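You operate a simulated robot arm through the tools that you are given. There is no shell and no other tool.

The job below is to be done with a simulated robot arm. You get a single attempt, and the scene is never put back.

## Task
Clean the polish splash inside the mirror leaf off with remover.
Fine: open the leaf wide; use the cotton pad and put it back; fold the leaf shut after. What is to be rubbed or washed off counts as gone when no trace of it is left.

Only the result counts: the job must be done as asked and must still hold three seconds after the hand-in. Knocking over, shifting, dropping, spilling or breaking anything else fails it. Flat cloth is picked up by pressing the open fingertips on it (5 to 10 N) and closing them slowly along it; thin cloth reads only 2 to 8 mm in the jaws.

## Robot
A 7-joint arm with a two-finger parallel gripper, fixed in place. Base frame: the origin is on the floor under the middle of its stand, x ahead of it, y to its left, z up; the work surface is at about z = 0.78. Lengths are in m, angles in degrees, forces in N, time in s.
With the tool pointing down near the work surface it reaches from about 0.44 to 0.9 m from the base axis. Its first joint turns from -115.0 to 115.0 degrees. Payload 3.91 kg.
The TCP is the grasp point between the finger pads, 0.03 m short of the fingertips. In the tool frame z runs along the fingers and y along their closing line. Largest opening 0.11 m; finger width 0.02, thickness 0.01; the body of the gripper, 0.048 by 0.112 m, starts 0.055 m behind the TCP.
Orientation is that of the tool frame in the base frame, as [roll, pitch, yaw] about the fixed x, y, z axes, in that order (R = Rz(yaw) Ry(pitch) Rx(roll)). With the fingers straight down and closing along the base's y, the tool's x points along the base's -x, its y along +y and its z along -z.

## Interface
- The arm moves only by the tool jog_arm. Its argument "commands" is text: rows parted by semicolons, each of 6 numbers parted by spaces: the shift along the tool's x, y, z in m, then the turn, a rotation vector about the tool's x, y, z in degrees. In form: tx ty tz wx wy wz; .... A call has 1 to 20 rows; each row is the pose to reach, as a shift and turn from the pose commanded when the call began, along the tool's axes at that moment. "grip" is the closure, from 0 (fully open) to 1 (shut), set as the call begins (left out, the last holds). A row lasts 0.2 s, in which the tool goes at most 0.05 m and 8.6 degrees; a call with a longer step from one row to the next is refused whole, and so is a gripper value outside its range. Where a pose cannot be reached the arm comes as near as it can. A force on the tool above 90 N (or 10 N above the force at the start of the call, whichever is more), or a blocked arm, ends the call early, and 0.2 s more pass. Each finger travels about 0.153 m/s and halts on what it meets, pressing with about 30 N; the grip force reading is that of the motor and also rises with nothing between the fingers. The clock runs only during rows and for 0.2 s after the last one: add rows that repeat a pose to give the fingers time. The reply holds the time, the measured pose of the TCP, the force on the tool along the base axes, the opening and the grip force, in the units named above and with some noise, with the torque about the TCP (base axes, N m) and any sound that the robot's microphone picked up.
- Cameras (640 x 400 px; columns grow to the right, rows downward): "scene" is fixed at [0.2197, 0.5008, 1.5655]; the picture's right is [-0.64, -0.77, 0.00], its down [-0.53, 0.44, -0.73] and it looks along [0.56, -0.46, -0.69] (base axes); focal length 256 px, centre (320, 200). "wrist" rides on the gripper at [0.072, 0.017, -0.103] in the tool frame; the picture's right is [-0.23, 0.97, 0.00], its down [-0.76, -0.18, -0.62] and it looks along [-0.61, -0.14, 0.78] (tool axes); focal length 222 px, centre (320, 200). There is no depth. A picture from a camera that has moved, and an enlarged one, comes with that camera's place and axes in the base frame and with its lens.
- grab_frame(camera): a new picture of that camera. No time passes.
- lift_body(by): slides the trunk up (or, below 0, down) by that many m; the arm rides with it, the base frame stays. It gives what a move gives, with no picture.
- enlarge(camera, box): a new picture of the part [left, top, right, bottom] of that camera's present view, enlarged. No time passes.
- hand_in(): hands the job in; it is judged then, once.

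Nothing tells you positions but the pictures and the camera data. Unless the task says otherwise, let go and move clear before handing in.

The tools are called after "Call:" by a JSON object that holds its "op" and its "data". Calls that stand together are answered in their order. jog_arm: Moves the arm, as the interface text tells. Its arguments: {"type":"object","properties":{"commands":{"type":"string"},"grip":{"type":"number"}},"required":["commands"]} The other tools are called the same way: lift_body (by) moves the trunk up or down; grab_frame (camera) takes a picture; enlarge (camera, box) takes an enlarged picture of a part of a camera's view; hand_in () hands the job in.

At the start:

```text
time_s: 0.0
eef_pos: [0.4419, 0.1906, 1.2771]
ee_rot: [-180.0, 0.0, -180.0]
ft_force: [-0.4, 0.1, 0.1]
ft_torque: [0.03, 0.02, -0.01]
width: 0.1103
grasp_force: 0.2
trunk travel left (down, up): [-0.775, 0.215]
```

scene: 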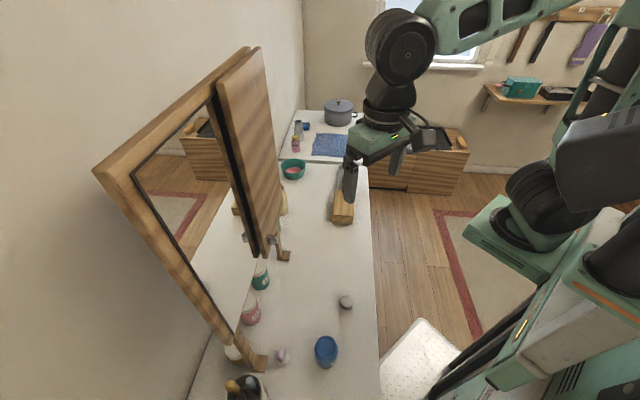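
wrist: 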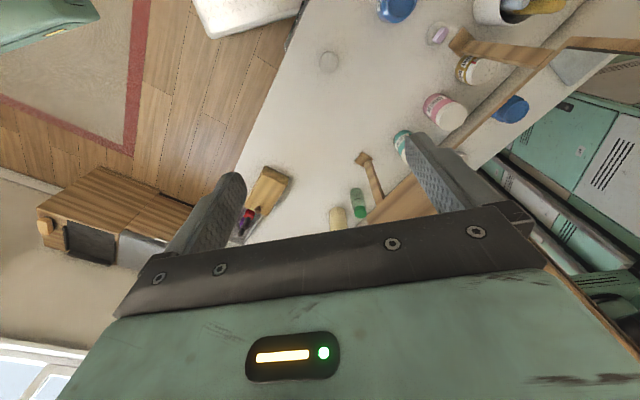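

I see a dressing table with a framed mirror carrying a wooden leaf that is folded over it, plus jars, bottles, a round white thing (perhaps the cotton pad) and a blue cap or dish. I'll look closer before moving anything.

Call:
{"op": "enlarge", "data": {"camera": "scene", "box": [90, 40, 300, 260]}}

Call:
{"op": "enlarge", "data": {"camera": "scene", "box": [200, 230, 400, 400]}}

Call:
{"op": "enlarge", "data": {"camera": "scene", "box": [240, 90, 400, 240]}}

Call:
{"op": "enlarge", "data": {"camera": "wrist", "box": [300, 0, 640, 240]}}

Call:
{"op": "enlarge", "data": {"camera": "wrist", "box": [180, 120, 420, 260]}}

```text
1.82 times, centred on (195, 150) of scene
camera zoom: at [0.2197, 0.5008, 1.5655], right [-0.64, -0.77, 0.0], down [-0.53, 0.44, -0.73], along [0.56, -0.46, -0.69], focal length 466 px, centre (547, 291)
```

zoom: 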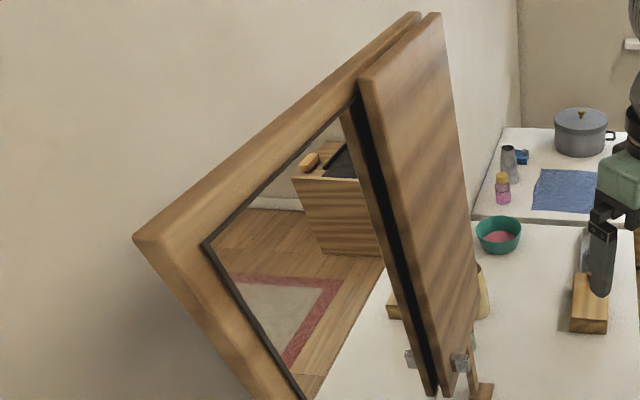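

```text
2.35 times, centred on (300, 315) of scene
camera zoom: at [0.2197, 0.5008, 1.5655], right [-0.64, -0.77, 0.0], down [-0.53, 0.44, -0.73], along [0.56, -0.46, -0.69], focal length 603 px, centre (367, -71)
```

zoom: 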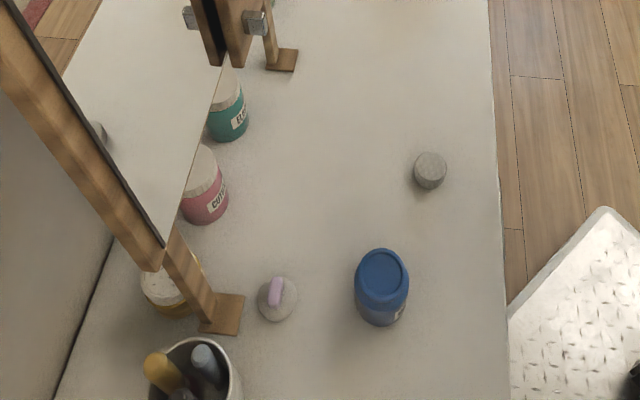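

```text
2.67 times, centred on (320, 165) of scene
camera zoom: at [0.2197, 0.5008, 1.5655], right [-0.64, -0.77, 0.0], down [-0.53, 0.44, -0.73], along [0.56, -0.46, -0.69], focal length 684 px, centre (320, 293)
```

zoom: 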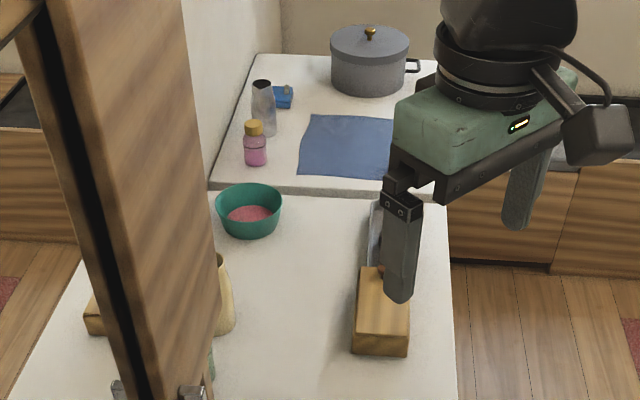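

```text
1.67 times, centred on (470, 120) of wrist
camera zoom: at [0.3708, 0.206, 1.382], right [0.23, 0.97, 0.0], down [0.76, -0.18, 0.62], along [0.61, -0.14, -0.78], focal length 370 px, centre (70, 333)
```

zoom: 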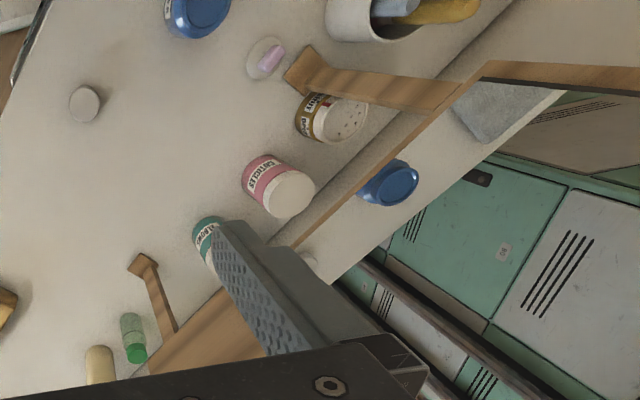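

```text
2.67 times, centred on (300, 190) of wrist
camera zoom: at [0.3708, 0.206, 1.382], right [0.23, 0.97, 0.0], down [0.76, -0.18, 0.62], along [0.61, -0.14, -0.78], focal length 592 px, centre (373, 227)
```

zoom: 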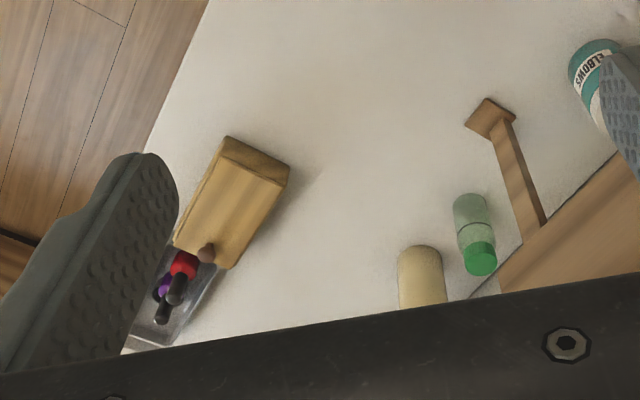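

The table runs at about 45° to the base. The mirror stands at its back with the leaf folded over its right half, and jars and small items are in front. I'll turn the tool to face the mirror squarely for a better look.

Call:
{"op": "jog_arm", "data": {"commands": "0 0 0 0 0 -8; 0 0 0 0 0 -16; 0 0 0 0 0 -24; 0 0 0 0 0 -32; 0 0 0 0 0 -40; 0 0 0 0 0 -45"}}

Call:
{"op": "grab_frame", "data": {"camera": "wrist"}}

Call:
{"op": "grab_frame", "data": {"camera": "scene"}}

```text
time_s: 1.4
eef_pos: [0.4426, 0.1896, 1.2781]
ee_rot: [180.0, 0.0, -134.7]
ft_force: [-0.1, -0.4, 0.0]
ft_torque: [0.01, -0.01, 0.01]
width: 0.1104
grasp_force: 0.1
trunk travel left (down, up): [-0.775, 0.215]
```

```text
taken
camera wrist: at [0.3806, 0.1494, 1.3821], right [-0.53, 0.85, 0.0], down [0.66, 0.41, 0.62], along [0.53, 0.33, -0.78], focal length 222 px, centre (320, 200)
```

wrist: 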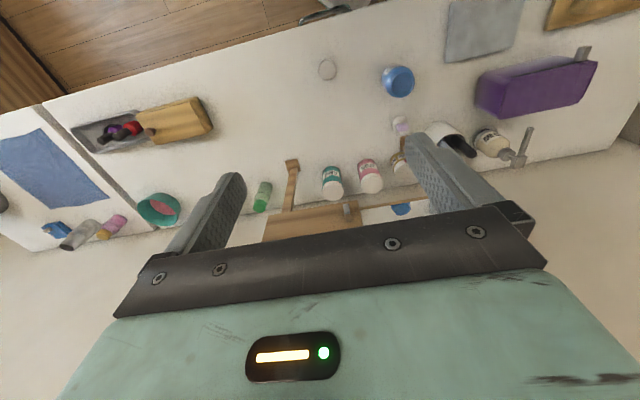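

```text
taken
```

scene: 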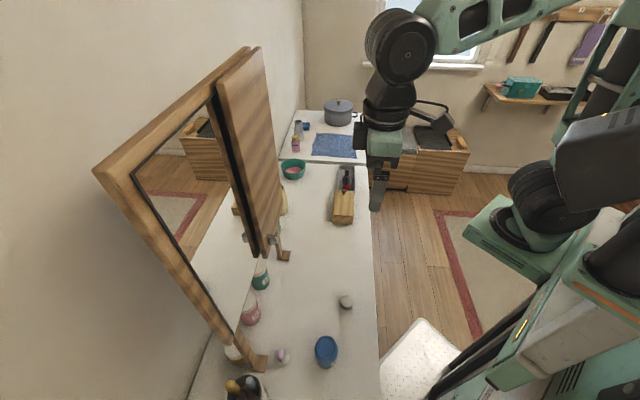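

The view is upside-down with the robot side at the top. I'll zoom in on the items to read labels and identify the pad and remover.

Call:
{"op": "enlarge", "data": {"camera": "wrist", "box": [300, 20, 460, 120]}}

Call:
{"op": "enlarge", "data": {"camera": "wrist", "box": [230, 140, 430, 250]}}

Call:
{"op": "enlarge", "data": {"camera": "wrist", "box": [440, 20, 640, 180]}}

Call:
{"op": "enlarge", "data": {"camera": "wrist", "box": [0, 80, 220, 250]}}

```text
4.00 times, centred on (380, 70) of wrist
camera zoom: at [0.3806, 0.1494, 1.3821], right [-0.53, 0.85, 0.0], down [0.66, 0.41, 0.62], along [0.53, 0.33, -0.78], focal length 888 px, centre (80, 720)
```

zoom: 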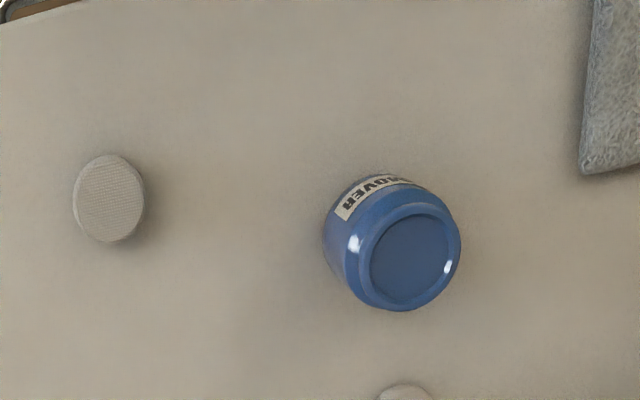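

```text
3.20 times, centred on (330, 195) of wrist
camera zoom: at [0.3806, 0.1494, 1.3821], right [-0.53, 0.85, 0.0], down [0.66, 0.41, 0.62], along [0.53, 0.33, -0.78], focal length 711 px, centre (288, 216)
```

zoom: 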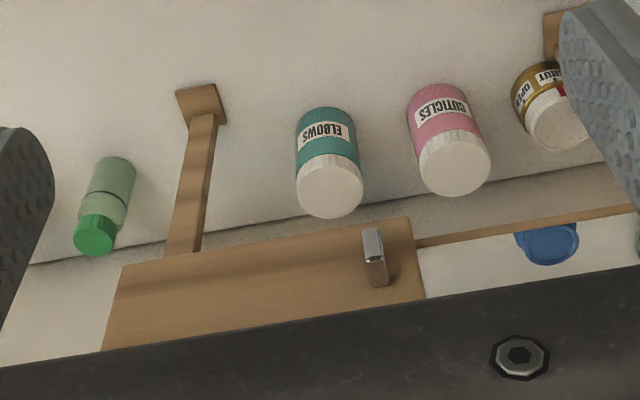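

```text
2.50 times, centred on (540, 100) of wrist
camera zoom: at [0.3806, 0.1494, 1.3821], right [-0.53, 0.85, 0.0], down [0.66, 0.41, 0.62], along [0.53, 0.33, -0.78], focal length 555 px, centre (-230, 450)
```

zoom: 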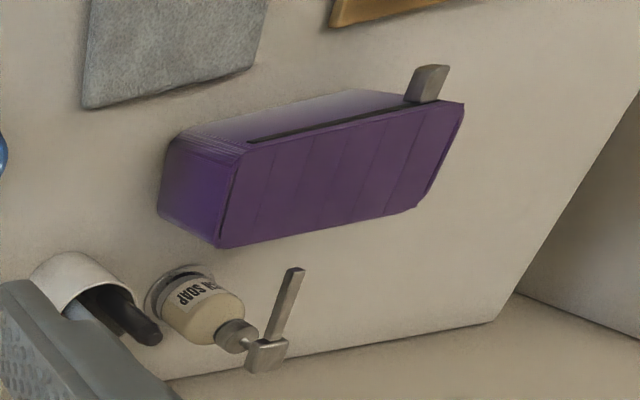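

```text
2.35 times, centred on (110, 165) of wrist
camera zoom: at [0.3806, 0.1494, 1.3821], right [-0.53, 0.85, 0.0], down [0.66, 0.41, 0.62], along [0.53, 0.33, -0.78], focal length 523 px, centre (814, 282)
```

zoom: 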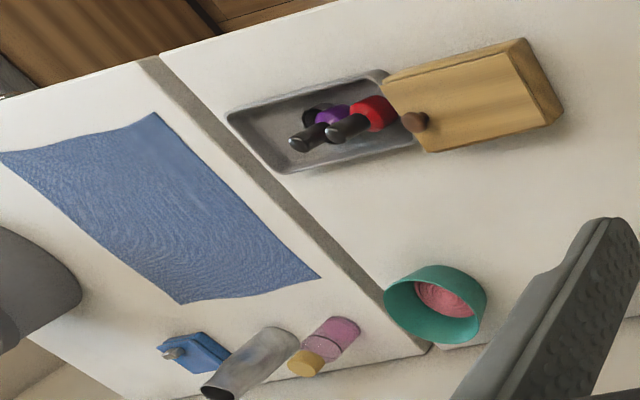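

The blue pot reads "REMOVER" and the woven disc looks like the cotton pad. The leaf has a small metal handle low on its free left edge. I'll lower the camera for a closer look at the pot, the pad and the purple item.

Call:
{"op": "jog_arm", "data": {"commands": "0 0.013 0.045 0 0 0; 0 0.026 0.09 0 0 0; 0 0.039 0.135 0 0 0; 0 0.052 0.18 0 0 0; 0 0.065 0.225 0 0 0; 0 0.08 0.265 0 0 0; 0 0.08 0.265 0 0 0"}}

Call:
{"op": "grab_frame", "data": {"camera": "wrist"}}

Call:
{"op": "enlarge", "data": {"camera": "wrist", "box": [220, 20, 480, 182]}}

```text
time_s: 3.0
eef_pos: [0.384, 0.2474, 1.0131]
ee_rot: [-180.0, 0.0, -135.0]
ft_force: [-1.4, 0.5, 0.6]
ft_torque: [0.01, 0.0, 0.01]
width: 0.1101
grasp_force: 0.1
trunk travel left (down, up): [-0.775, 0.215]
```

```text
taken
camera wrist: at [0.3226, 0.2066, 1.1167], right [-0.53, 0.85, 0.0], down [0.66, 0.41, 0.62], along [0.53, 0.33, -0.78], focal length 222 px, centre (320, 200)
```

wrist: 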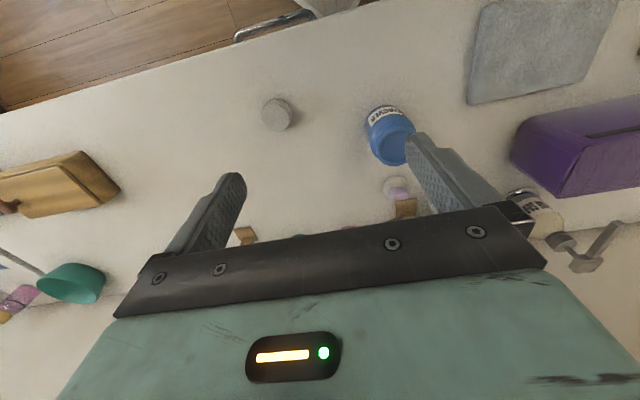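

```text
2.46 times, centred on (350, 101) of wrist
camera zoom: at [0.3226, 0.2066, 1.1167], right [-0.53, 0.85, 0.0], down [0.66, 0.41, 0.62], along [0.53, 0.33, -0.78], focal length 547 px, centre (246, 444)
```

zoom: 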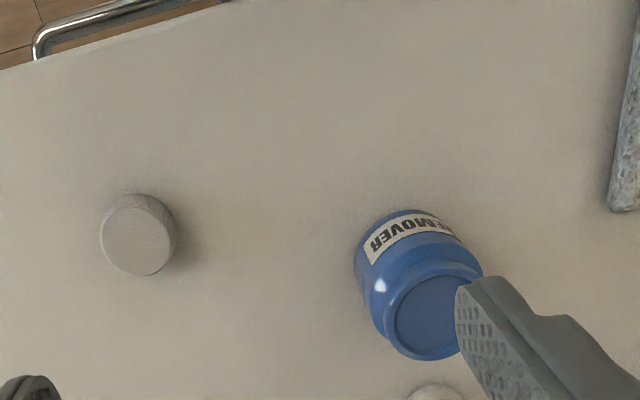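

The pot and pad are clear now. The pot appears to have a recessed top, either a press plate or an open liquid surface, so I'll move sideways to look straight into it.

Call:
{"op": "jog_arm", "data": {"commands": "0 0.04 0 0 0 0; 0 0.08 0 0 0 0; 0.02 0.09 0 0 0 0; 0.02 0.09 0.02 0 0 0"}}

Call:
{"op": "grab_frame", "data": {"camera": "wrist"}}

Call:
{"op": "enlarge", "data": {"camera": "wrist", "box": [220, 40, 400, 152]}}

Call:
{"op": "enlarge", "data": {"camera": "wrist", "box": [240, 130, 440, 240]}}

```text
time_s: 4.0
eef_pos: [0.3052, 0.2967, 0.9941]
ee_rot: [180.0, -0.1, -135.0]
ft_force: [0.0, 0.2, 0.0]
ft_torque: [0.01, 0.02, 0.0]
width: 0.1099
grasp_force: 0.1
trunk travel left (down, up): [-0.775, 0.215]
```

```text
taken
camera wrist: at [0.2434, 0.2568, 1.097], right [-0.53, 0.85, 0.0], down [0.66, 0.41, 0.62], along [0.53, 0.33, -0.78], focal length 222 px, centre (320, 200)
```

wrist: 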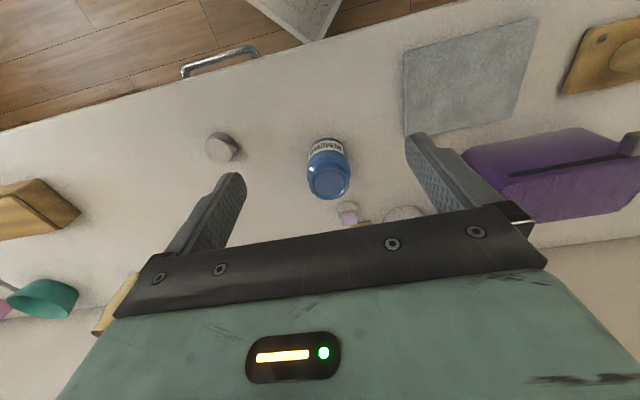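

```text
3.56 times, centred on (310, 96) of wrist
camera zoom: at [0.2434, 0.2568, 1.097], right [-0.53, 0.85, 0.0], down [0.66, 0.41, 0.62], along [0.53, 0.33, -0.78], focal length 790 px, centre (356, 570)
```

zoom: 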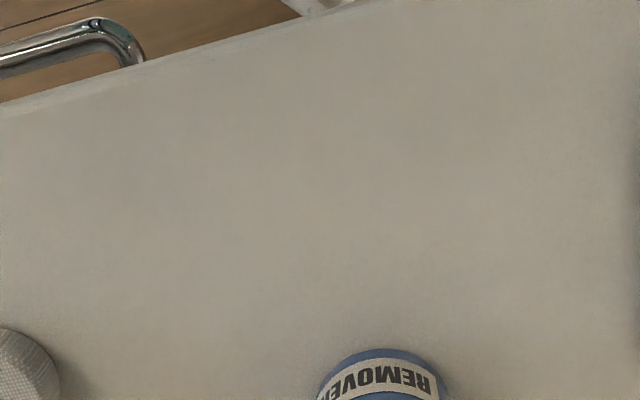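

```text
3.20 times, centred on (340, 185) of wrist
camera zoom: at [0.2434, 0.2568, 1.097], right [-0.53, 0.85, 0.0], down [0.66, 0.41, 0.62], along [0.53, 0.33, -0.78], focal length 711 px, centre (256, 248)
```

zoom: 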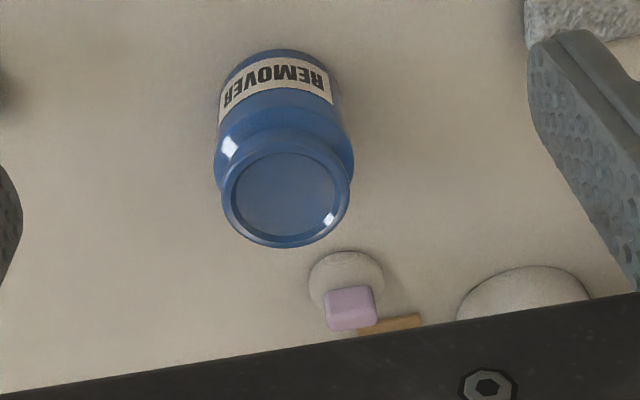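

The remover pot has an open-looking mouth about 4 cm across at s≈0.015, depth≈0.52, z≈0.855. Next I'll look at the woven pad up close.

Call:
{"op": "jog_arm", "data": {"commands": "0 -0.045 0.01 0 0 0; 0 -0.09 0.02 0 0 0; 0 -0.135 0.04 0 0 0; 0 -0.16 0.06 0 0 0; 0 -0.16 0.07 0 0 0"}}

Call:
{"op": "grab_frame", "data": {"camera": "wrist"}}

Call:
{"op": "enlarge", "data": {"camera": "wrist", "box": [240, 60, 400, 160]}}

Call:
{"op": "grab_frame", "data": {"camera": "scene"}}

Call:
{"op": "enlarge", "data": {"camera": "scene", "box": [230, 290, 370, 380]}}

Call:
{"op": "enlarge", "data": {"camera": "scene", "box": [200, 200, 320, 280]}}

```text
time_s: 5.2
eef_pos: [0.4226, 0.1843, 0.9219]
ee_rot: [180.0, -0.1, -135.1]
ft_force: [-0.2, -0.6, 0.5]
ft_torque: [-0.01, -0.04, 0.0]
width: 0.1098
grasp_force: 0.1
trunk travel left (down, up): [-0.775, 0.215]
```

```text
taken
camera wrist: at [0.3597, 0.1425, 1.0265], right [-0.53, 0.85, 0.0], down [0.66, 0.41, 0.62], along [0.53, 0.33, -0.78], focal length 222 px, centre (320, 200)
```

wrist: 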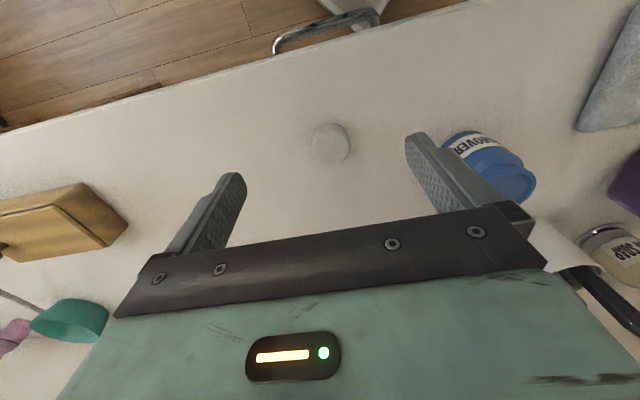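

```text
4.00 times, centred on (320, 110) of wrist
camera zoom: at [0.3597, 0.1425, 1.0265], right [-0.53, 0.85, 0.0], down [0.66, 0.41, 0.62], along [0.53, 0.33, -0.78], focal length 888 px, centre (320, 560)
```

zoom: 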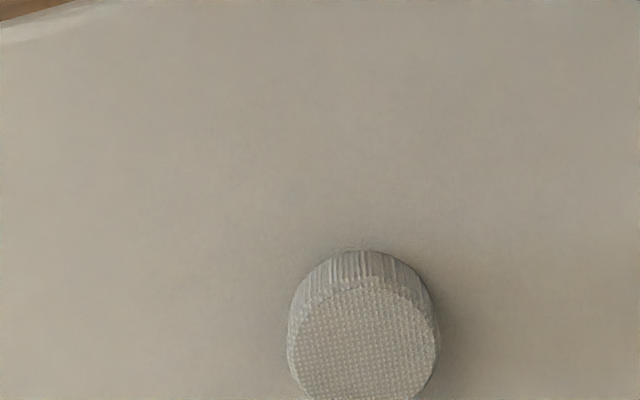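

```text
taken
```

scene: 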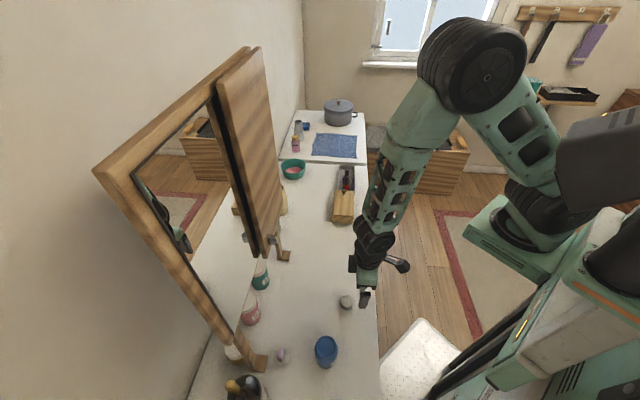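

```text
4.44 times, centred on (300, 335) of scene
camera zoom: at [0.2197, 0.5008, 1.5655], right [-0.64, -0.77, 0.0], down [-0.53, 0.44, -0.73], along [0.56, -0.46, -0.69], focal length 1140 px, centre (409, -400)
```

zoom: 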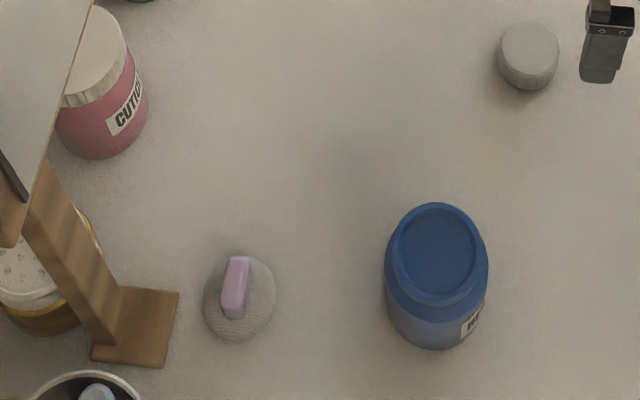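

```text
5.00 times, centred on (260, 240) of scene
camera zoom: at [0.2197, 0.5008, 1.5655], right [-0.64, -0.77, 0.0], down [-0.53, 0.44, -0.73], along [0.56, -0.46, -0.69], focal length 1282 px, centre (620, 0)
```

zoom: 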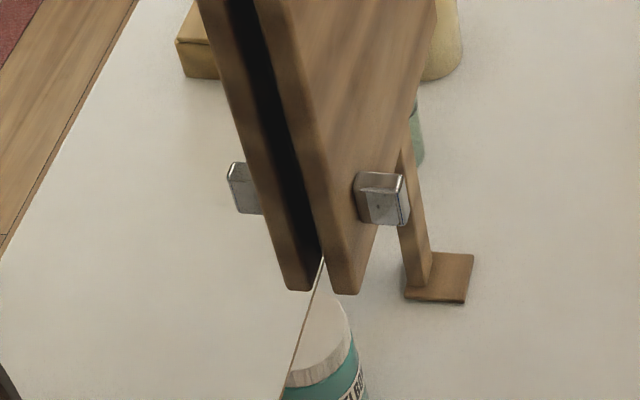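

There are two disc-like items: a plain woven disc and a disc with a lavender tab on top. I'll zoom in on both to tell which one is the cotton pad.

Call:
{"op": "enlarge", "data": {"camera": "scene", "box": [265, 335, 305, 375]}}

Call:
{"op": "enlarge", "data": {"camera": "scene", "box": [325, 285, 365, 315]}}

Call:
{"op": "enlarge", "data": {"camera": "scene", "box": [300, 325, 350, 375]}}

Call:
{"op": "enlarge", "data": {"camera": "wrist", "box": [300, 110, 360, 170]}}

```text
10.00 times, centred on (285, 355) of scene
camera zoom: at [0.2197, 0.5008, 1.5655], right [-0.64, -0.77, 0.0], down [-0.53, 0.44, -0.73], along [0.56, -0.46, -0.69], focal length 2564 px, centre (670, -1350)
```

zoom: 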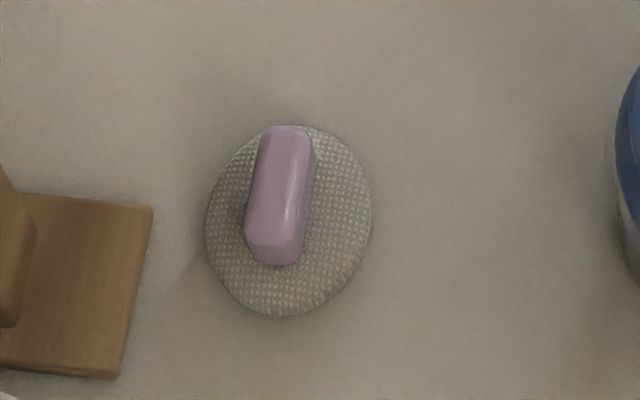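

```text
13.33 times, centred on (345, 300) of scene
camera zoom: at [0.2197, 0.5008, 1.5655], right [-0.64, -0.77, 0.0], down [-0.53, 0.44, -0.73], along [0.56, -0.46, -0.69], focal length 3419 px, centre (-13, -1133)
```

zoom: 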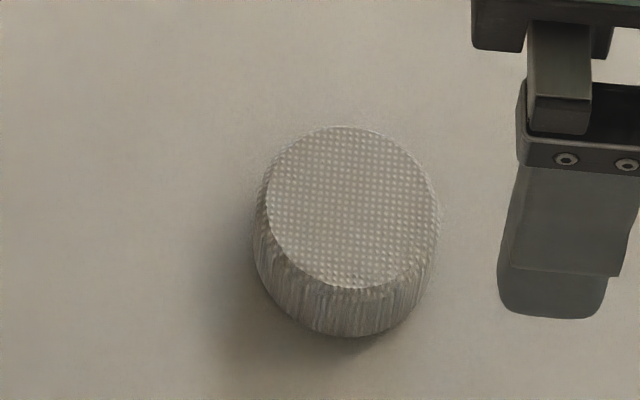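

```text
8.00 times, centred on (325, 350) of scene
camera zoom: at [0.2197, 0.5008, 1.5655], right [-0.64, -0.77, 0.0], down [-0.53, 0.44, -0.73], along [0.56, -0.46, -0.69], focal length 2051 px, centre (280, -1000)
```

zoom: 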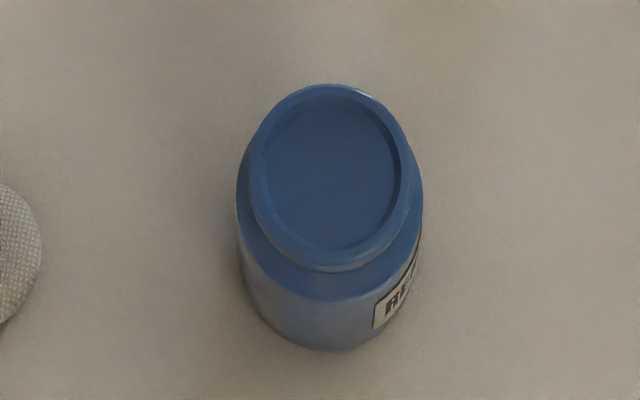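

```text
6.67 times, centred on (330, 140) of wrist
camera zoom: at [0.3597, 0.1425, 1.0265], right [-0.53, 0.85, 0.0], down [0.66, 0.41, 0.62], along [0.53, 0.33, -0.78], focal length 1481 px, centre (253, 600)
```

zoom: 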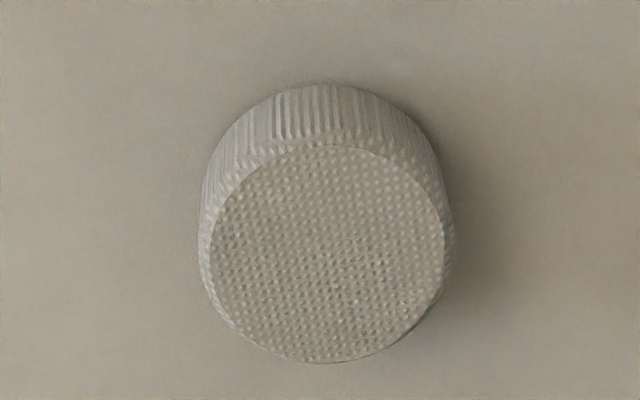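

Both discs share a similar embossed surface, so I'll get sharper views of each, and of the jar caps and other items, from the wrist camera.

Call:
{"op": "jog_arm", "data": {"commands": "0 0.045 0 0 0 0; 0 0.09 0 0 0 0; 0 0.135 0 0 0 0; 0 0.16 0 0 0 0; 0 0.16 0 0 0 0"}}

Call:
{"op": "grab_frame", "data": {"camera": "wrist"}}

```text
time_s: 6.6
eef_pos: [0.3348, 0.2915, 0.9259]
ee_rot: [179.9, 0.2, -138.7]
ft_force: [0.6, -0.2, 0.1]
ft_torque: [-0.03, -0.01, 0.0]
width: 0.11
grasp_force: 0.1
trunk travel left (down, up): [-0.775, 0.215]
stopped in row 5: the arm was blocked; the commanded pose is now the measured one
```

```text
taken
camera wrist: at [0.2685, 0.2549, 1.03], right [-0.47, 0.88, 0.0], down [0.69, 0.37, 0.63], along [0.55, 0.3, -0.78], focal length 222 px, centre (320, 200)
```

wrist: 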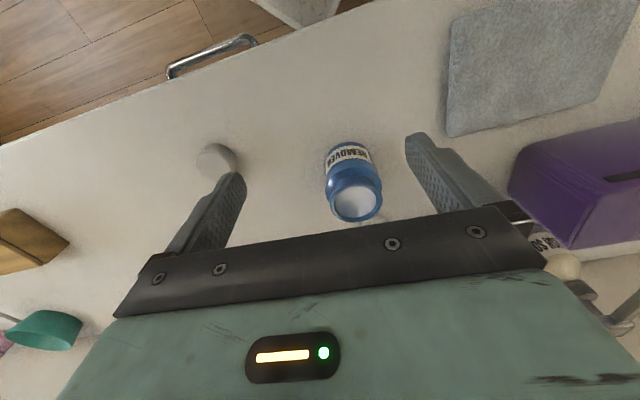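

The arm hit its inner reach limit there, but the pot's mouth now shows a glossy reflection. I'll zoom in on it.

Call:
{"op": "enlarge", "data": {"camera": "wrist", "box": [315, 130, 395, 230]}}

Call:
{"op": "enlarge", "data": {"camera": "wrist", "box": [190, 130, 250, 180]}}

Call:
{"op": "enlarge", "data": {"camera": "wrist", "box": [500, 200, 640, 340]}}

```text
4.00 times, centred on (355, 180) of wrist
camera zoom: at [0.2685, 0.2549, 1.03], right [-0.47, 0.88, 0.0], down [0.69, 0.37, 0.63], along [0.55, 0.3, -0.78], focal length 888 px, centre (180, 280)
```

zoom: 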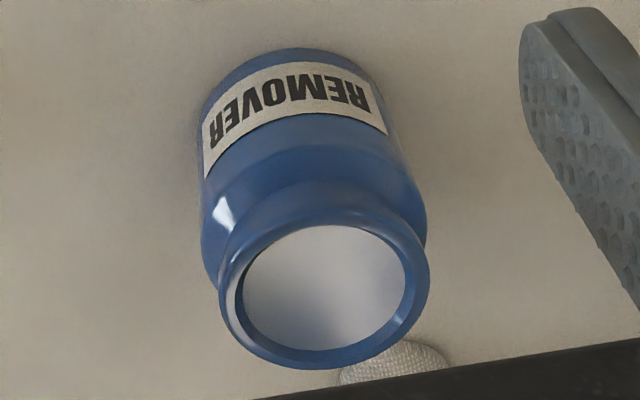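

```text
8.00 times, centred on (220, 155) of wrist
camera zoom: at [0.2685, 0.2549, 1.03], right [-0.47, 0.88, 0.0], down [0.69, 0.37, 0.63], along [0.55, 0.3, -0.78], focal length 1777 px, centre (1120, 560)
```

zoom: 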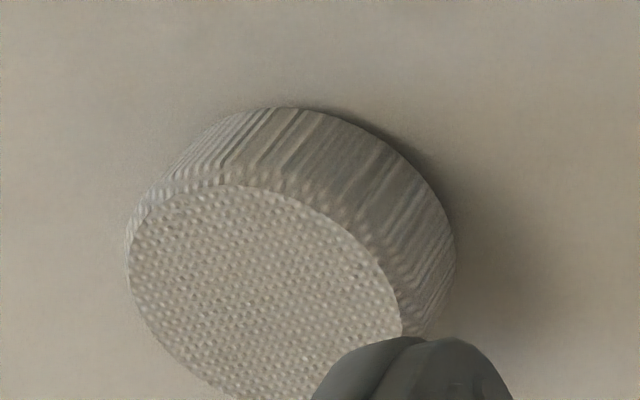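

```text
2.86 times, centred on (570, 270) of wrist
camera zoom: at [0.2685, 0.2549, 1.03], right [-0.47, 0.88, 0.0], down [0.69, 0.37, 0.63], along [0.55, 0.3, -0.78], focal length 635 px, centre (-394, 0)
```

zoom: 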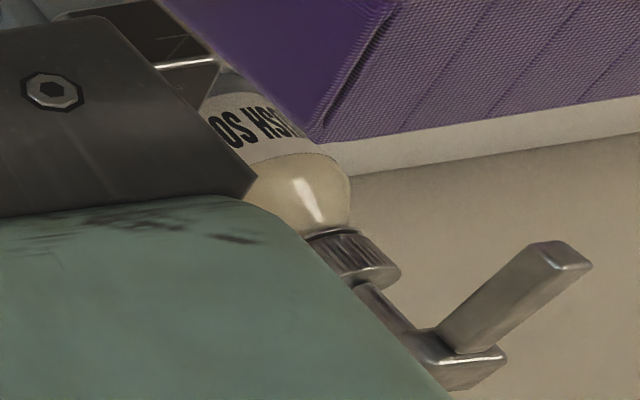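

The remover pot is open, with liquid just below the rim. I'll back off and tilt the camera toward the mirror for a frontal view of the leaf, its handle and hinge, and the tabbed disc from a lower angle.

Call:
{"op": "jog_arm", "data": {"commands": "0 -0.03 -0.04 0 0 1; 0 -0.06 -0.08 0 0 -2; 0 -0.07 -0.12 0 0 -3.7; 0 -0.07 -0.15 0 0 -3.7"}}

Call:
{"op": "jog_arm", "data": {"commands": "0 0 0 0 -8 0; 0 0 0 0 -16 0; 0 0 0 0 -24 0; 0 0 0 0 -32 0; 0 0 0 0 -40 0; 0 0 0 0 -40 0"}}

Call:
{"op": "grab_frame", "data": {"camera": "wrist"}}

Call:
{"op": "grab_frame", "data": {"camera": "scene"}}

```text
time_s: 7.6
eef_pos: [0.3765, 0.2365, 1.0734]
ee_rot: [180.0, -0.1, -134.7]
ft_force: [-0.1, 0.8, -0.5]
ft_torque: [0.0, 0.03, 0.02]
width: 0.1097
grasp_force: 0.1
trunk travel left (down, up): [-0.775, 0.215]
```

```text
time_s: 9.0
eef_pos: [0.3806, 0.2444, 1.0744]
ee_rot: [179.9, 40.1, -135.0]
ft_force: [-0.9, -0.1, -0.3]
ft_torque: [0.01, 0.05, 0.0]
width: 0.1101
grasp_force: 0.0
out of reach, approached as far as the arm can: row 4, 5, 6
trunk travel left (down, up): [-0.775, 0.215]
```

```text
taken
camera wrist: at [0.2838, 0.1695, 1.1086], right [-0.57, 0.81, 0.15], down [0.25, 0.0, 0.97], along [0.79, 0.58, -0.21], focal length 222 px, centre (320, 200)
```

wrist: 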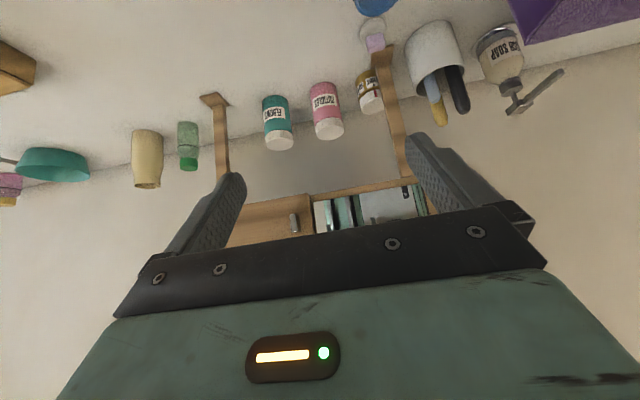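

```text
taken
```

scene: 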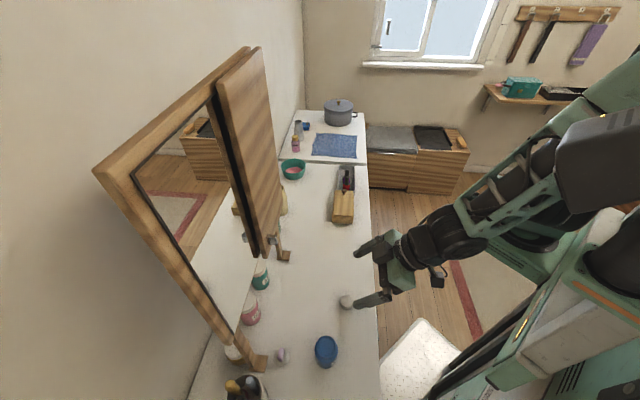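

The leaf's metal handle and lower edge are visible now. I'll zoom in on the leaf, the tabbed disc and the back-row objects.

Call:
{"op": "enlarge", "data": {"camera": "wrist", "box": [340, 0, 420, 60]}}

Call:
{"op": "enlarge", "data": {"camera": "wrist", "box": [220, 160, 440, 250]}}

Call:
{"op": "enlarge", "data": {"camera": "wrist", "box": [120, 70, 440, 230]}}

Call:
{"op": "enlarge", "data": {"camera": "scene", "box": [220, 215, 300, 275]}}

```text
6.67 times, centred on (380, 30) of wrist
camera zoom: at [0.2838, 0.1695, 1.1086], right [-0.57, 0.81, 0.15], down [0.25, 0.0, 0.97], along [0.79, 0.58, -0.21], focal length 1481 px, centre (-80, 1333)
```

zoom: 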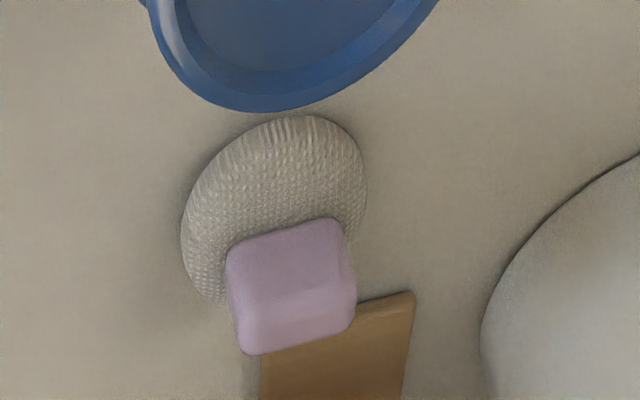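

```text
2.91 times, centred on (330, 205) of wrist
camera zoom: at [0.2838, 0.1695, 1.1086], right [-0.57, 0.81, 0.15], down [0.25, 0.0, 0.97], along [0.79, 0.58, -0.21], focal length 646 px, centre (291, 186)
```

zoom: 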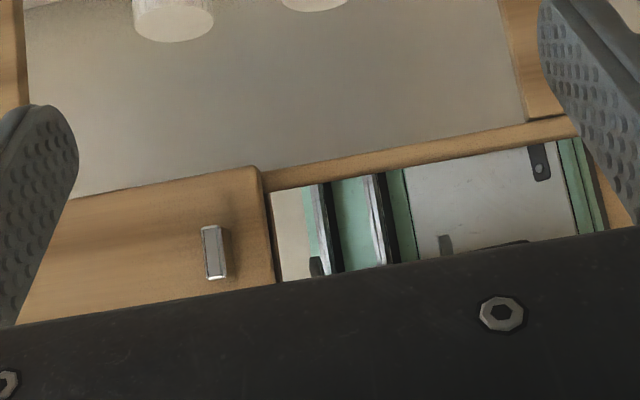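

```text
2.00 times, centred on (280, 150) of wrist
camera zoom: at [0.2838, 0.1695, 1.1086], right [-0.57, 0.81, 0.15], down [0.25, 0.0, 0.97], along [0.79, 0.58, -0.21], focal length 444 px, centre (400, 300)
```

zoom: 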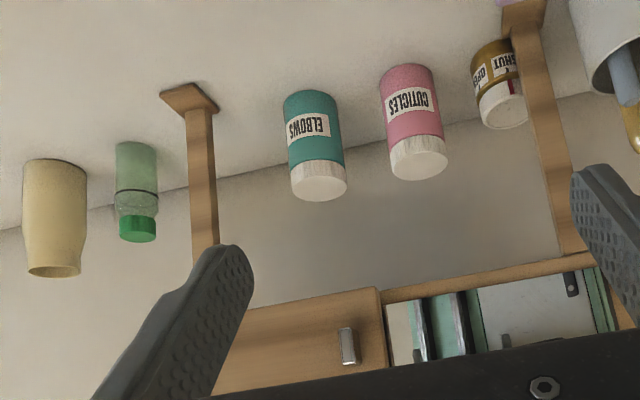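

```text
6.67 times, centred on (260, 245) of scene
camera zoom: at [0.2197, 0.5008, 1.5655], right [-0.64, -0.77, 0.0], down [-0.53, 0.44, -0.73], along [0.56, -0.46, -0.69], focal length 1709 px, centre (720, -100)
```

zoom: 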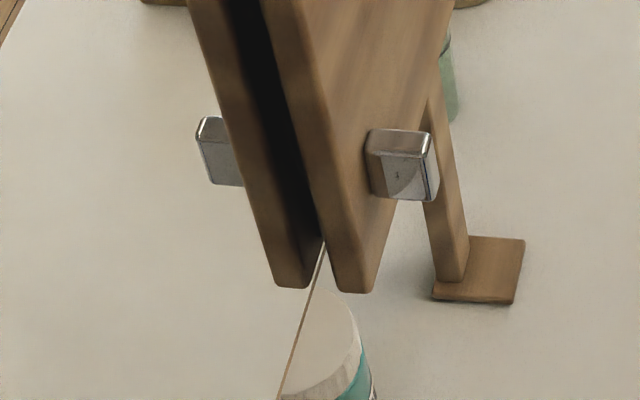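

The leaf spans s≈0.15 to 0.36, z≈1.02 to 1.44, hinged on its right, with a small metal bar handle near its lower left corner at about s 0.18, z 1.06. I take the plain embossed disc as the cotton pad, since it sits at the front beside the pot and matches its mouth. The tabbed disc looks like a powder puff. Next I'll approach the handle and check reach.

Call:
{"op": "jog_arm", "data": {"commands": "-0.02 -0.03 0.005 0 -5 0; -0.04 -0.06 0.01 0 -10 0; -0.0653 -0.086 0.0156 0 -15 0; -0.0653 -0.086 0.0156 0 -15 0"}}

Call:
{"op": "grab_frame", "data": {"camera": "wrist"}}

Call:
{"op": "grab_frame", "data": {"camera": "scene"}}

```text
time_s: 10.0
eef_pos: [0.489, 0.2373, 1.1048]
ee_rot: [180.0, 55.2, -134.7]
ft_force: [-0.1, -0.6, -0.3]
ft_torque: [0.02, -0.03, -0.03]
width: 0.1098
grasp_force: 0.0
out of reach, approached as far as the arm can: row 1, 2, 3, 4
trunk travel left (down, up): [-0.775, 0.215]
```

```text
taken
camera wrist: at [0.3891, 0.1585, 1.1065], right [-0.6, 0.78, 0.19], down [0.07, -0.18, 0.98], along [0.8, 0.6, 0.05], focal length 222 px, centre (320, 200)
```

wrist: 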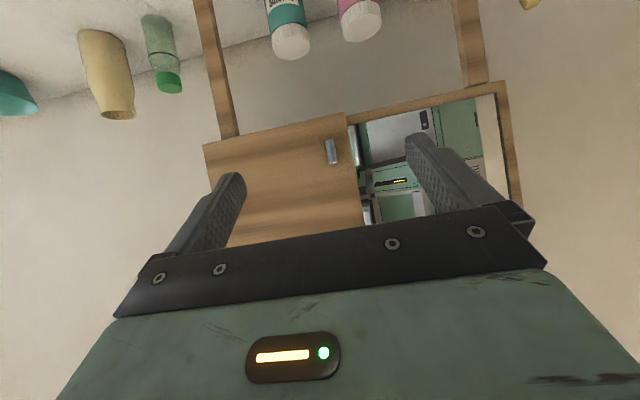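

```text
taken
```

scene: 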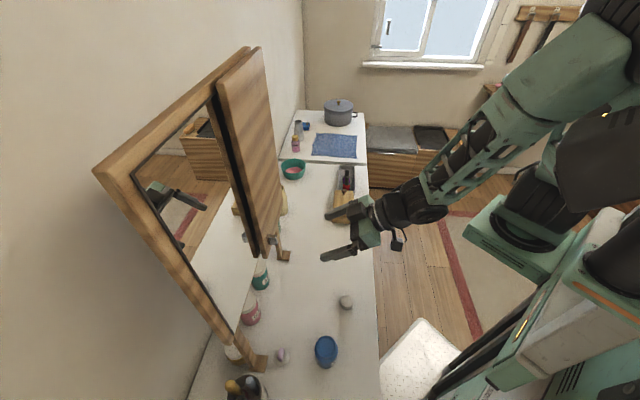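

I can see the leaf face-on now. I'll zoom in on the handle and both edges of the leaf to fix positions.

Call:
{"op": "enlarge", "data": {"camera": "wrist", "box": [300, 110, 380, 190]}}

Call:
{"op": "enlarge", "data": {"camera": "wrist", "box": [180, 110, 260, 190]}}

Call:
{"op": "enlarge", "data": {"camera": "wrist", "box": [340, 70, 520, 240]}}

```text
5.00 times, centred on (340, 150) of wrist
camera zoom: at [0.3891, 0.1585, 1.1065], right [-0.6, 0.78, 0.19], down [0.07, -0.18, 0.98], along [0.8, 0.6, 0.05], focal length 1111 px, centre (220, 450)
```

zoom: 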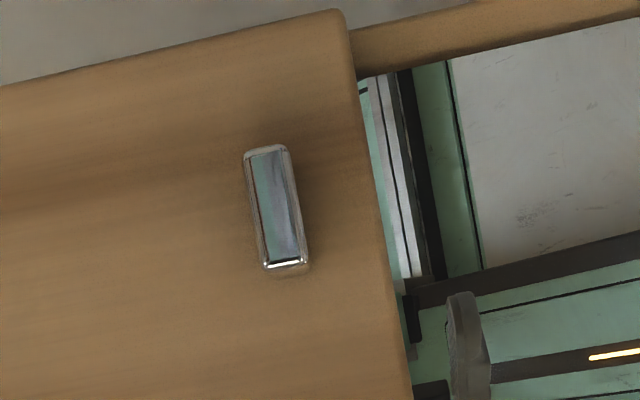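

```text
5.00 times, centred on (220, 150) of wrist
camera zoom: at [0.3891, 0.1585, 1.1065], right [-0.6, 0.78, 0.19], down [0.07, -0.18, 0.98], along [0.8, 0.6, 0.05], focal length 1111 px, centre (820, 450)
```

zoom: 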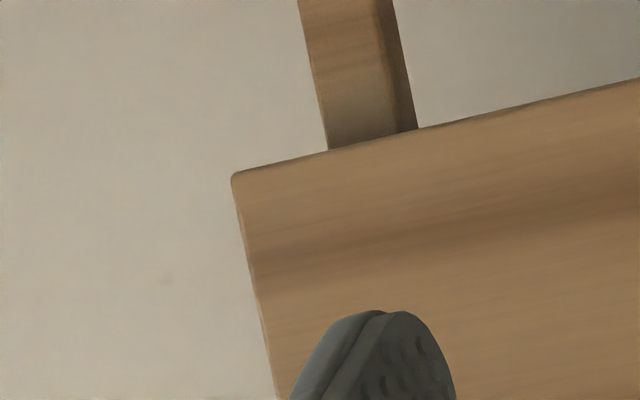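

```text
2.35 times, centred on (430, 155) of wrist
camera zoom: at [0.3891, 0.1585, 1.1065], right [-0.6, 0.78, 0.19], down [0.07, -0.18, 0.98], along [0.8, 0.6, 0.05], focal length 523 px, centre (61, 306)
```

zoom: 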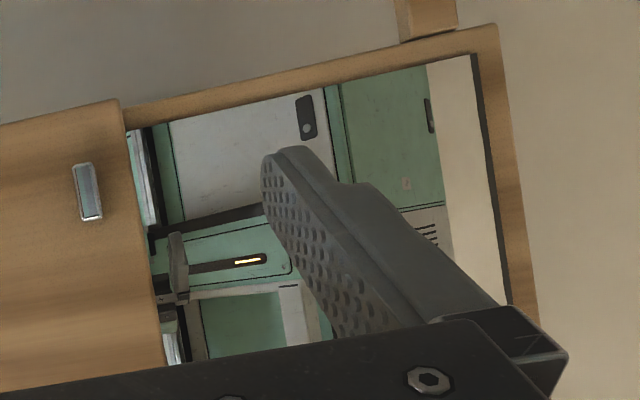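

The handle bar is at about s 0.176, z 1.067, protruding from t≈0.65 to 0.676, with the leaf hinge at s≈0.35. I'll tilt the hand nearly level and move in with the jaws partly closed.

Call:
{"op": "jog_arm", "data": {"commands": "-0.013 0 0.0275 0 -7 0; -0.026 0 0.055 0 -14 0; -0.0391 0 0.0825 0 -20 0; -0.0391 0 0.0825 0 -20 0", "grip": 0.5}}

Call:
{"op": "grab_frame", "data": {"camera": "wrist"}}

Call:
{"op": "enlarge", "data": {"camera": "scene", "box": [220, 190, 380, 290]}}

```text
time_s: 11.0
eef_pos: [0.5522, 0.2987, 1.0903]
ee_rot: [180.0, 75.1, -134.9]
ft_force: [-0.4, 0.8, -0.9]
ft_torque: [-0.02, -0.01, 0.0]
width: 0.0553
grasp_force: 0.0
trunk travel left (down, up): [-0.775, 0.215]
```

```text
taken
camera wrist: at [0.4577, 0.2251, 1.0479], right [-0.65, 0.73, 0.22], down [-0.16, -0.41, 0.9], along [0.74, 0.55, 0.39], focal length 222 px, centre (320, 200)
```

wrist: 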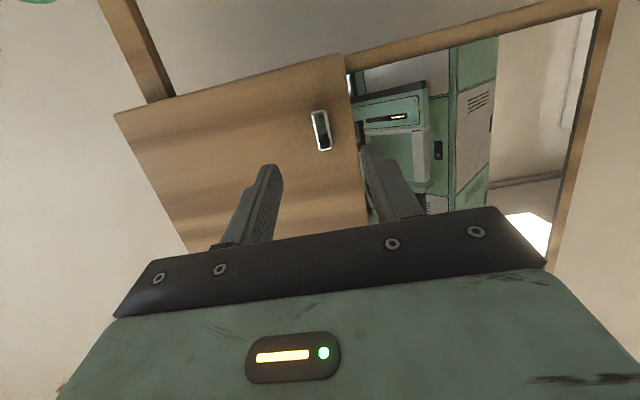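

```text
4.00 times, centred on (300, 240) of scene
camera zoom: at [0.2197, 0.5008, 1.5655], right [-0.64, -0.77, 0.0], down [-0.53, 0.44, -0.73], along [0.56, -0.46, -0.69], focal length 1026 px, centre (400, 40)
```

zoom: 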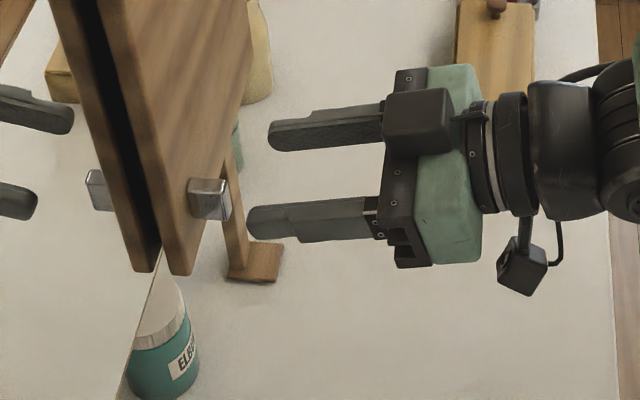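

The gripper is lined up with the handle. I'll advance so the fingertips straddle it, stopping just short of the leaf face.

Call:
{"op": "jog_arm", "data": {"commands": "0.0025 0.001 0.022 0 0 0; 0.0049 0.002 0.042 0 0 0; 0.0049 0.002 0.042 0 0 0"}}

Call:
{"op": "enlarge", "data": {"camera": "scene", "box": [220, 190, 380, 290]}}

Call:
{"op": "enlarge", "data": {"camera": "wrist", "box": [220, 80, 420, 220]}}

```text
time_s: 11.8
eef_pos: [0.5776, 0.33, 1.0738]
ee_rot: [179.9, 75.1, -134.9]
ft_force: [0.7, 0.4, 0.3]
ft_torque: [-0.05, -0.01, 0.0]
width: 0.055
grasp_force: 0.1
trunk travel left (down, up): [-0.775, 0.215]
```

```text
4.00 times, centred on (300, 240) of scene
camera zoom: at [0.2197, 0.5008, 1.5655], right [-0.64, -0.77, 0.0], down [-0.53, 0.44, -0.73], along [0.56, -0.46, -0.69], focal length 1026 px, centre (400, 40)
```

zoom: 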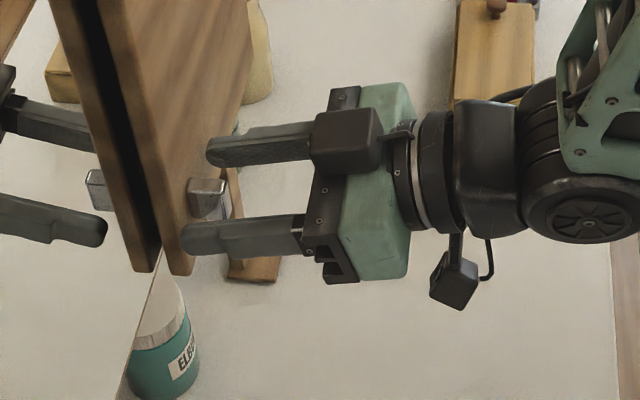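

```text
2.86 times, centred on (320, 150) of wrist
camera zoom: at [0.4832, 0.2561, 1.032], right [-0.65, 0.73, 0.22], down [-0.16, -0.41, 0.9], along [0.74, 0.55, 0.39], focal length 635 px, centre (320, 343)
```

zoom: 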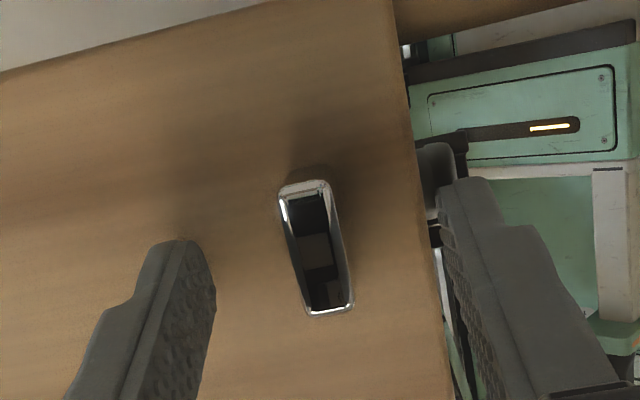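

The fingertips straddle the handle bar. I'll close the jaws on it.

Call:
{"op": "jog_arm", "data": {"commands": "0 0 0 0 0 0; 0 0 0 0 0 0; 0 0 0 0 0 0", "grip": 1}}

Call:
{"op": "enlarge", "data": {"camera": "wrist", "box": [220, 80, 420, 220]}}

```text
time_s: 12.6
eef_pos: [0.577, 0.3301, 1.0737]
ee_rot: [180.0, 75.1, -134.7]
ft_force: [-4.0, 1.3, -1.4]
ft_torque: [0.34, -0.32, -0.16]
width: 0.0118
grasp_force: 44.5
trunk travel left (down, up): [-0.775, 0.215]
```

```text
2.86 times, centred on (320, 150) of wrist
camera zoom: at [0.4826, 0.2562, 1.032], right [-0.65, 0.73, 0.22], down [-0.16, -0.41, 0.9], along [0.74, 0.55, 0.38], focal length 635 px, centre (320, 343)
```

zoom: 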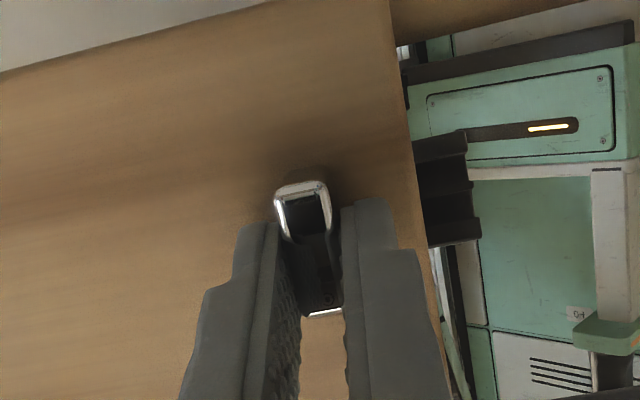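

The handle is gripped, with the jaws reading 11.8 mm. I'll pull the leaf open along an arc about the hinge, starting gently with 10°.

Call:
{"op": "jog_arm", "data": {"commands": "0.00386 -0.0046 -0.0145 -4.83 0 -1.285; 0.00759 -0.01046 -0.02852 -9.66 0 -2.57; 0.00759 -0.01046 -0.02852 -9.66 0 -2.57"}}

Call:
{"op": "enlarge", "data": {"camera": "scene", "box": [90, 30, 410, 290]}}

```text
time_s: 13.4
eef_pos: [0.5637, 0.3012, 1.0747]
ee_rot: [-179.9, 75.0, -124.7]
ft_force: [-6.0, -0.7, -10.0]
ft_torque: [0.46, -0.45, -0.29]
width: 0.0116
grasp_force: 44.6
trunk travel left (down, up): [-0.775, 0.215]
```

```text
1.54 times, centred on (250, 160) of scene
camera zoom: at [0.2197, 0.5008, 1.5655], right [-0.64, -0.77, 0.0], down [-0.53, 0.44, -0.73], along [0.56, -0.46, -0.69], focal length 394 px, centre (428, 262)
```

zoom: 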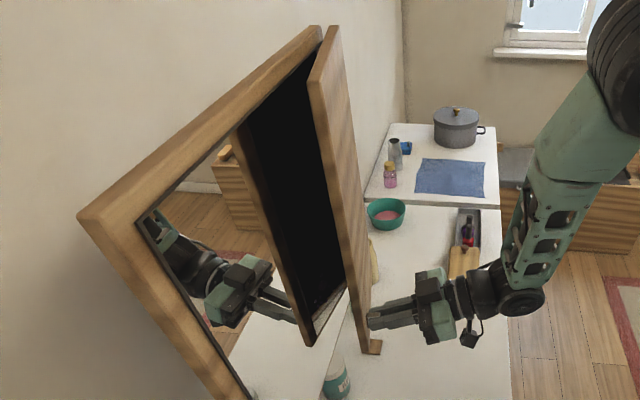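

The leaf is opening smoothly and its inside is dark. I'll continue the arc another 25°.

Call:
{"op": "jog_arm", "data": {"commands": "0.00386 -0.0046 -0.0145 -4.83 0 -1.285; 0.00759 -0.01046 -0.02852 -9.66 0 -2.57; 0.01118 -0.01758 -0.04202 -14.49 0 -3.855; 0.0146 -0.02588 -0.05487 -19.32 0 -5.14; 0.01782 -0.03532 -0.06696 -24.15 0 -6.425; 0.01782 -0.03532 -0.06696 -24.15 0 -6.425"}}

Call:
{"op": "enlarge", "data": {"camera": "scene", "box": [90, 30, 410, 290]}}

Call:
{"op": "grab_frame", "data": {"camera": "wrist"}}

```text
time_s: 14.8
eef_pos: [0.5535, 0.2238, 1.0747]
ee_rot: [179.7, 74.9, -100.1]
ft_force: [-11.7, -4.8, -21.9]
ft_torque: [-0.34, -0.09, -0.69]
width: 0.012
grasp_force: 45.6
trunk travel left (down, up): [-0.775, 0.215]
```

```text
1.54 times, centred on (250, 160) of scene
camera zoom: at [0.2197, 0.5008, 1.5655], right [-0.64, -0.77, 0.0], down [-0.53, 0.44, -0.73], along [0.56, -0.46, -0.69], focal length 394 px, centre (428, 262)
```

zoom: 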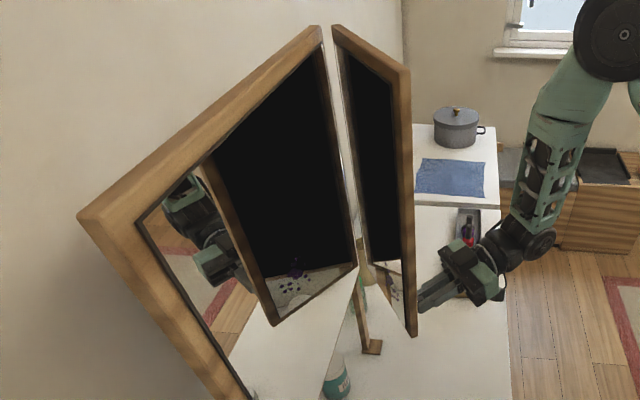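

```text
taken
camera wrist: at [0.5178, 0.1083, 1.0326], right [-0.95, 0.22, 0.22], down [0.11, -0.43, 0.9], along [0.29, 0.88, 0.38], focal length 222 px, centre (320, 200)
```

wrist: 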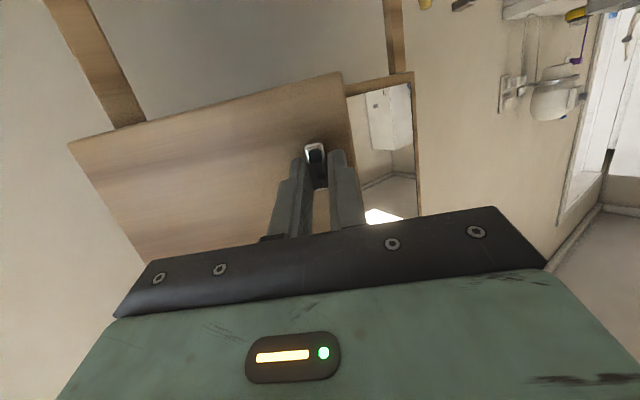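

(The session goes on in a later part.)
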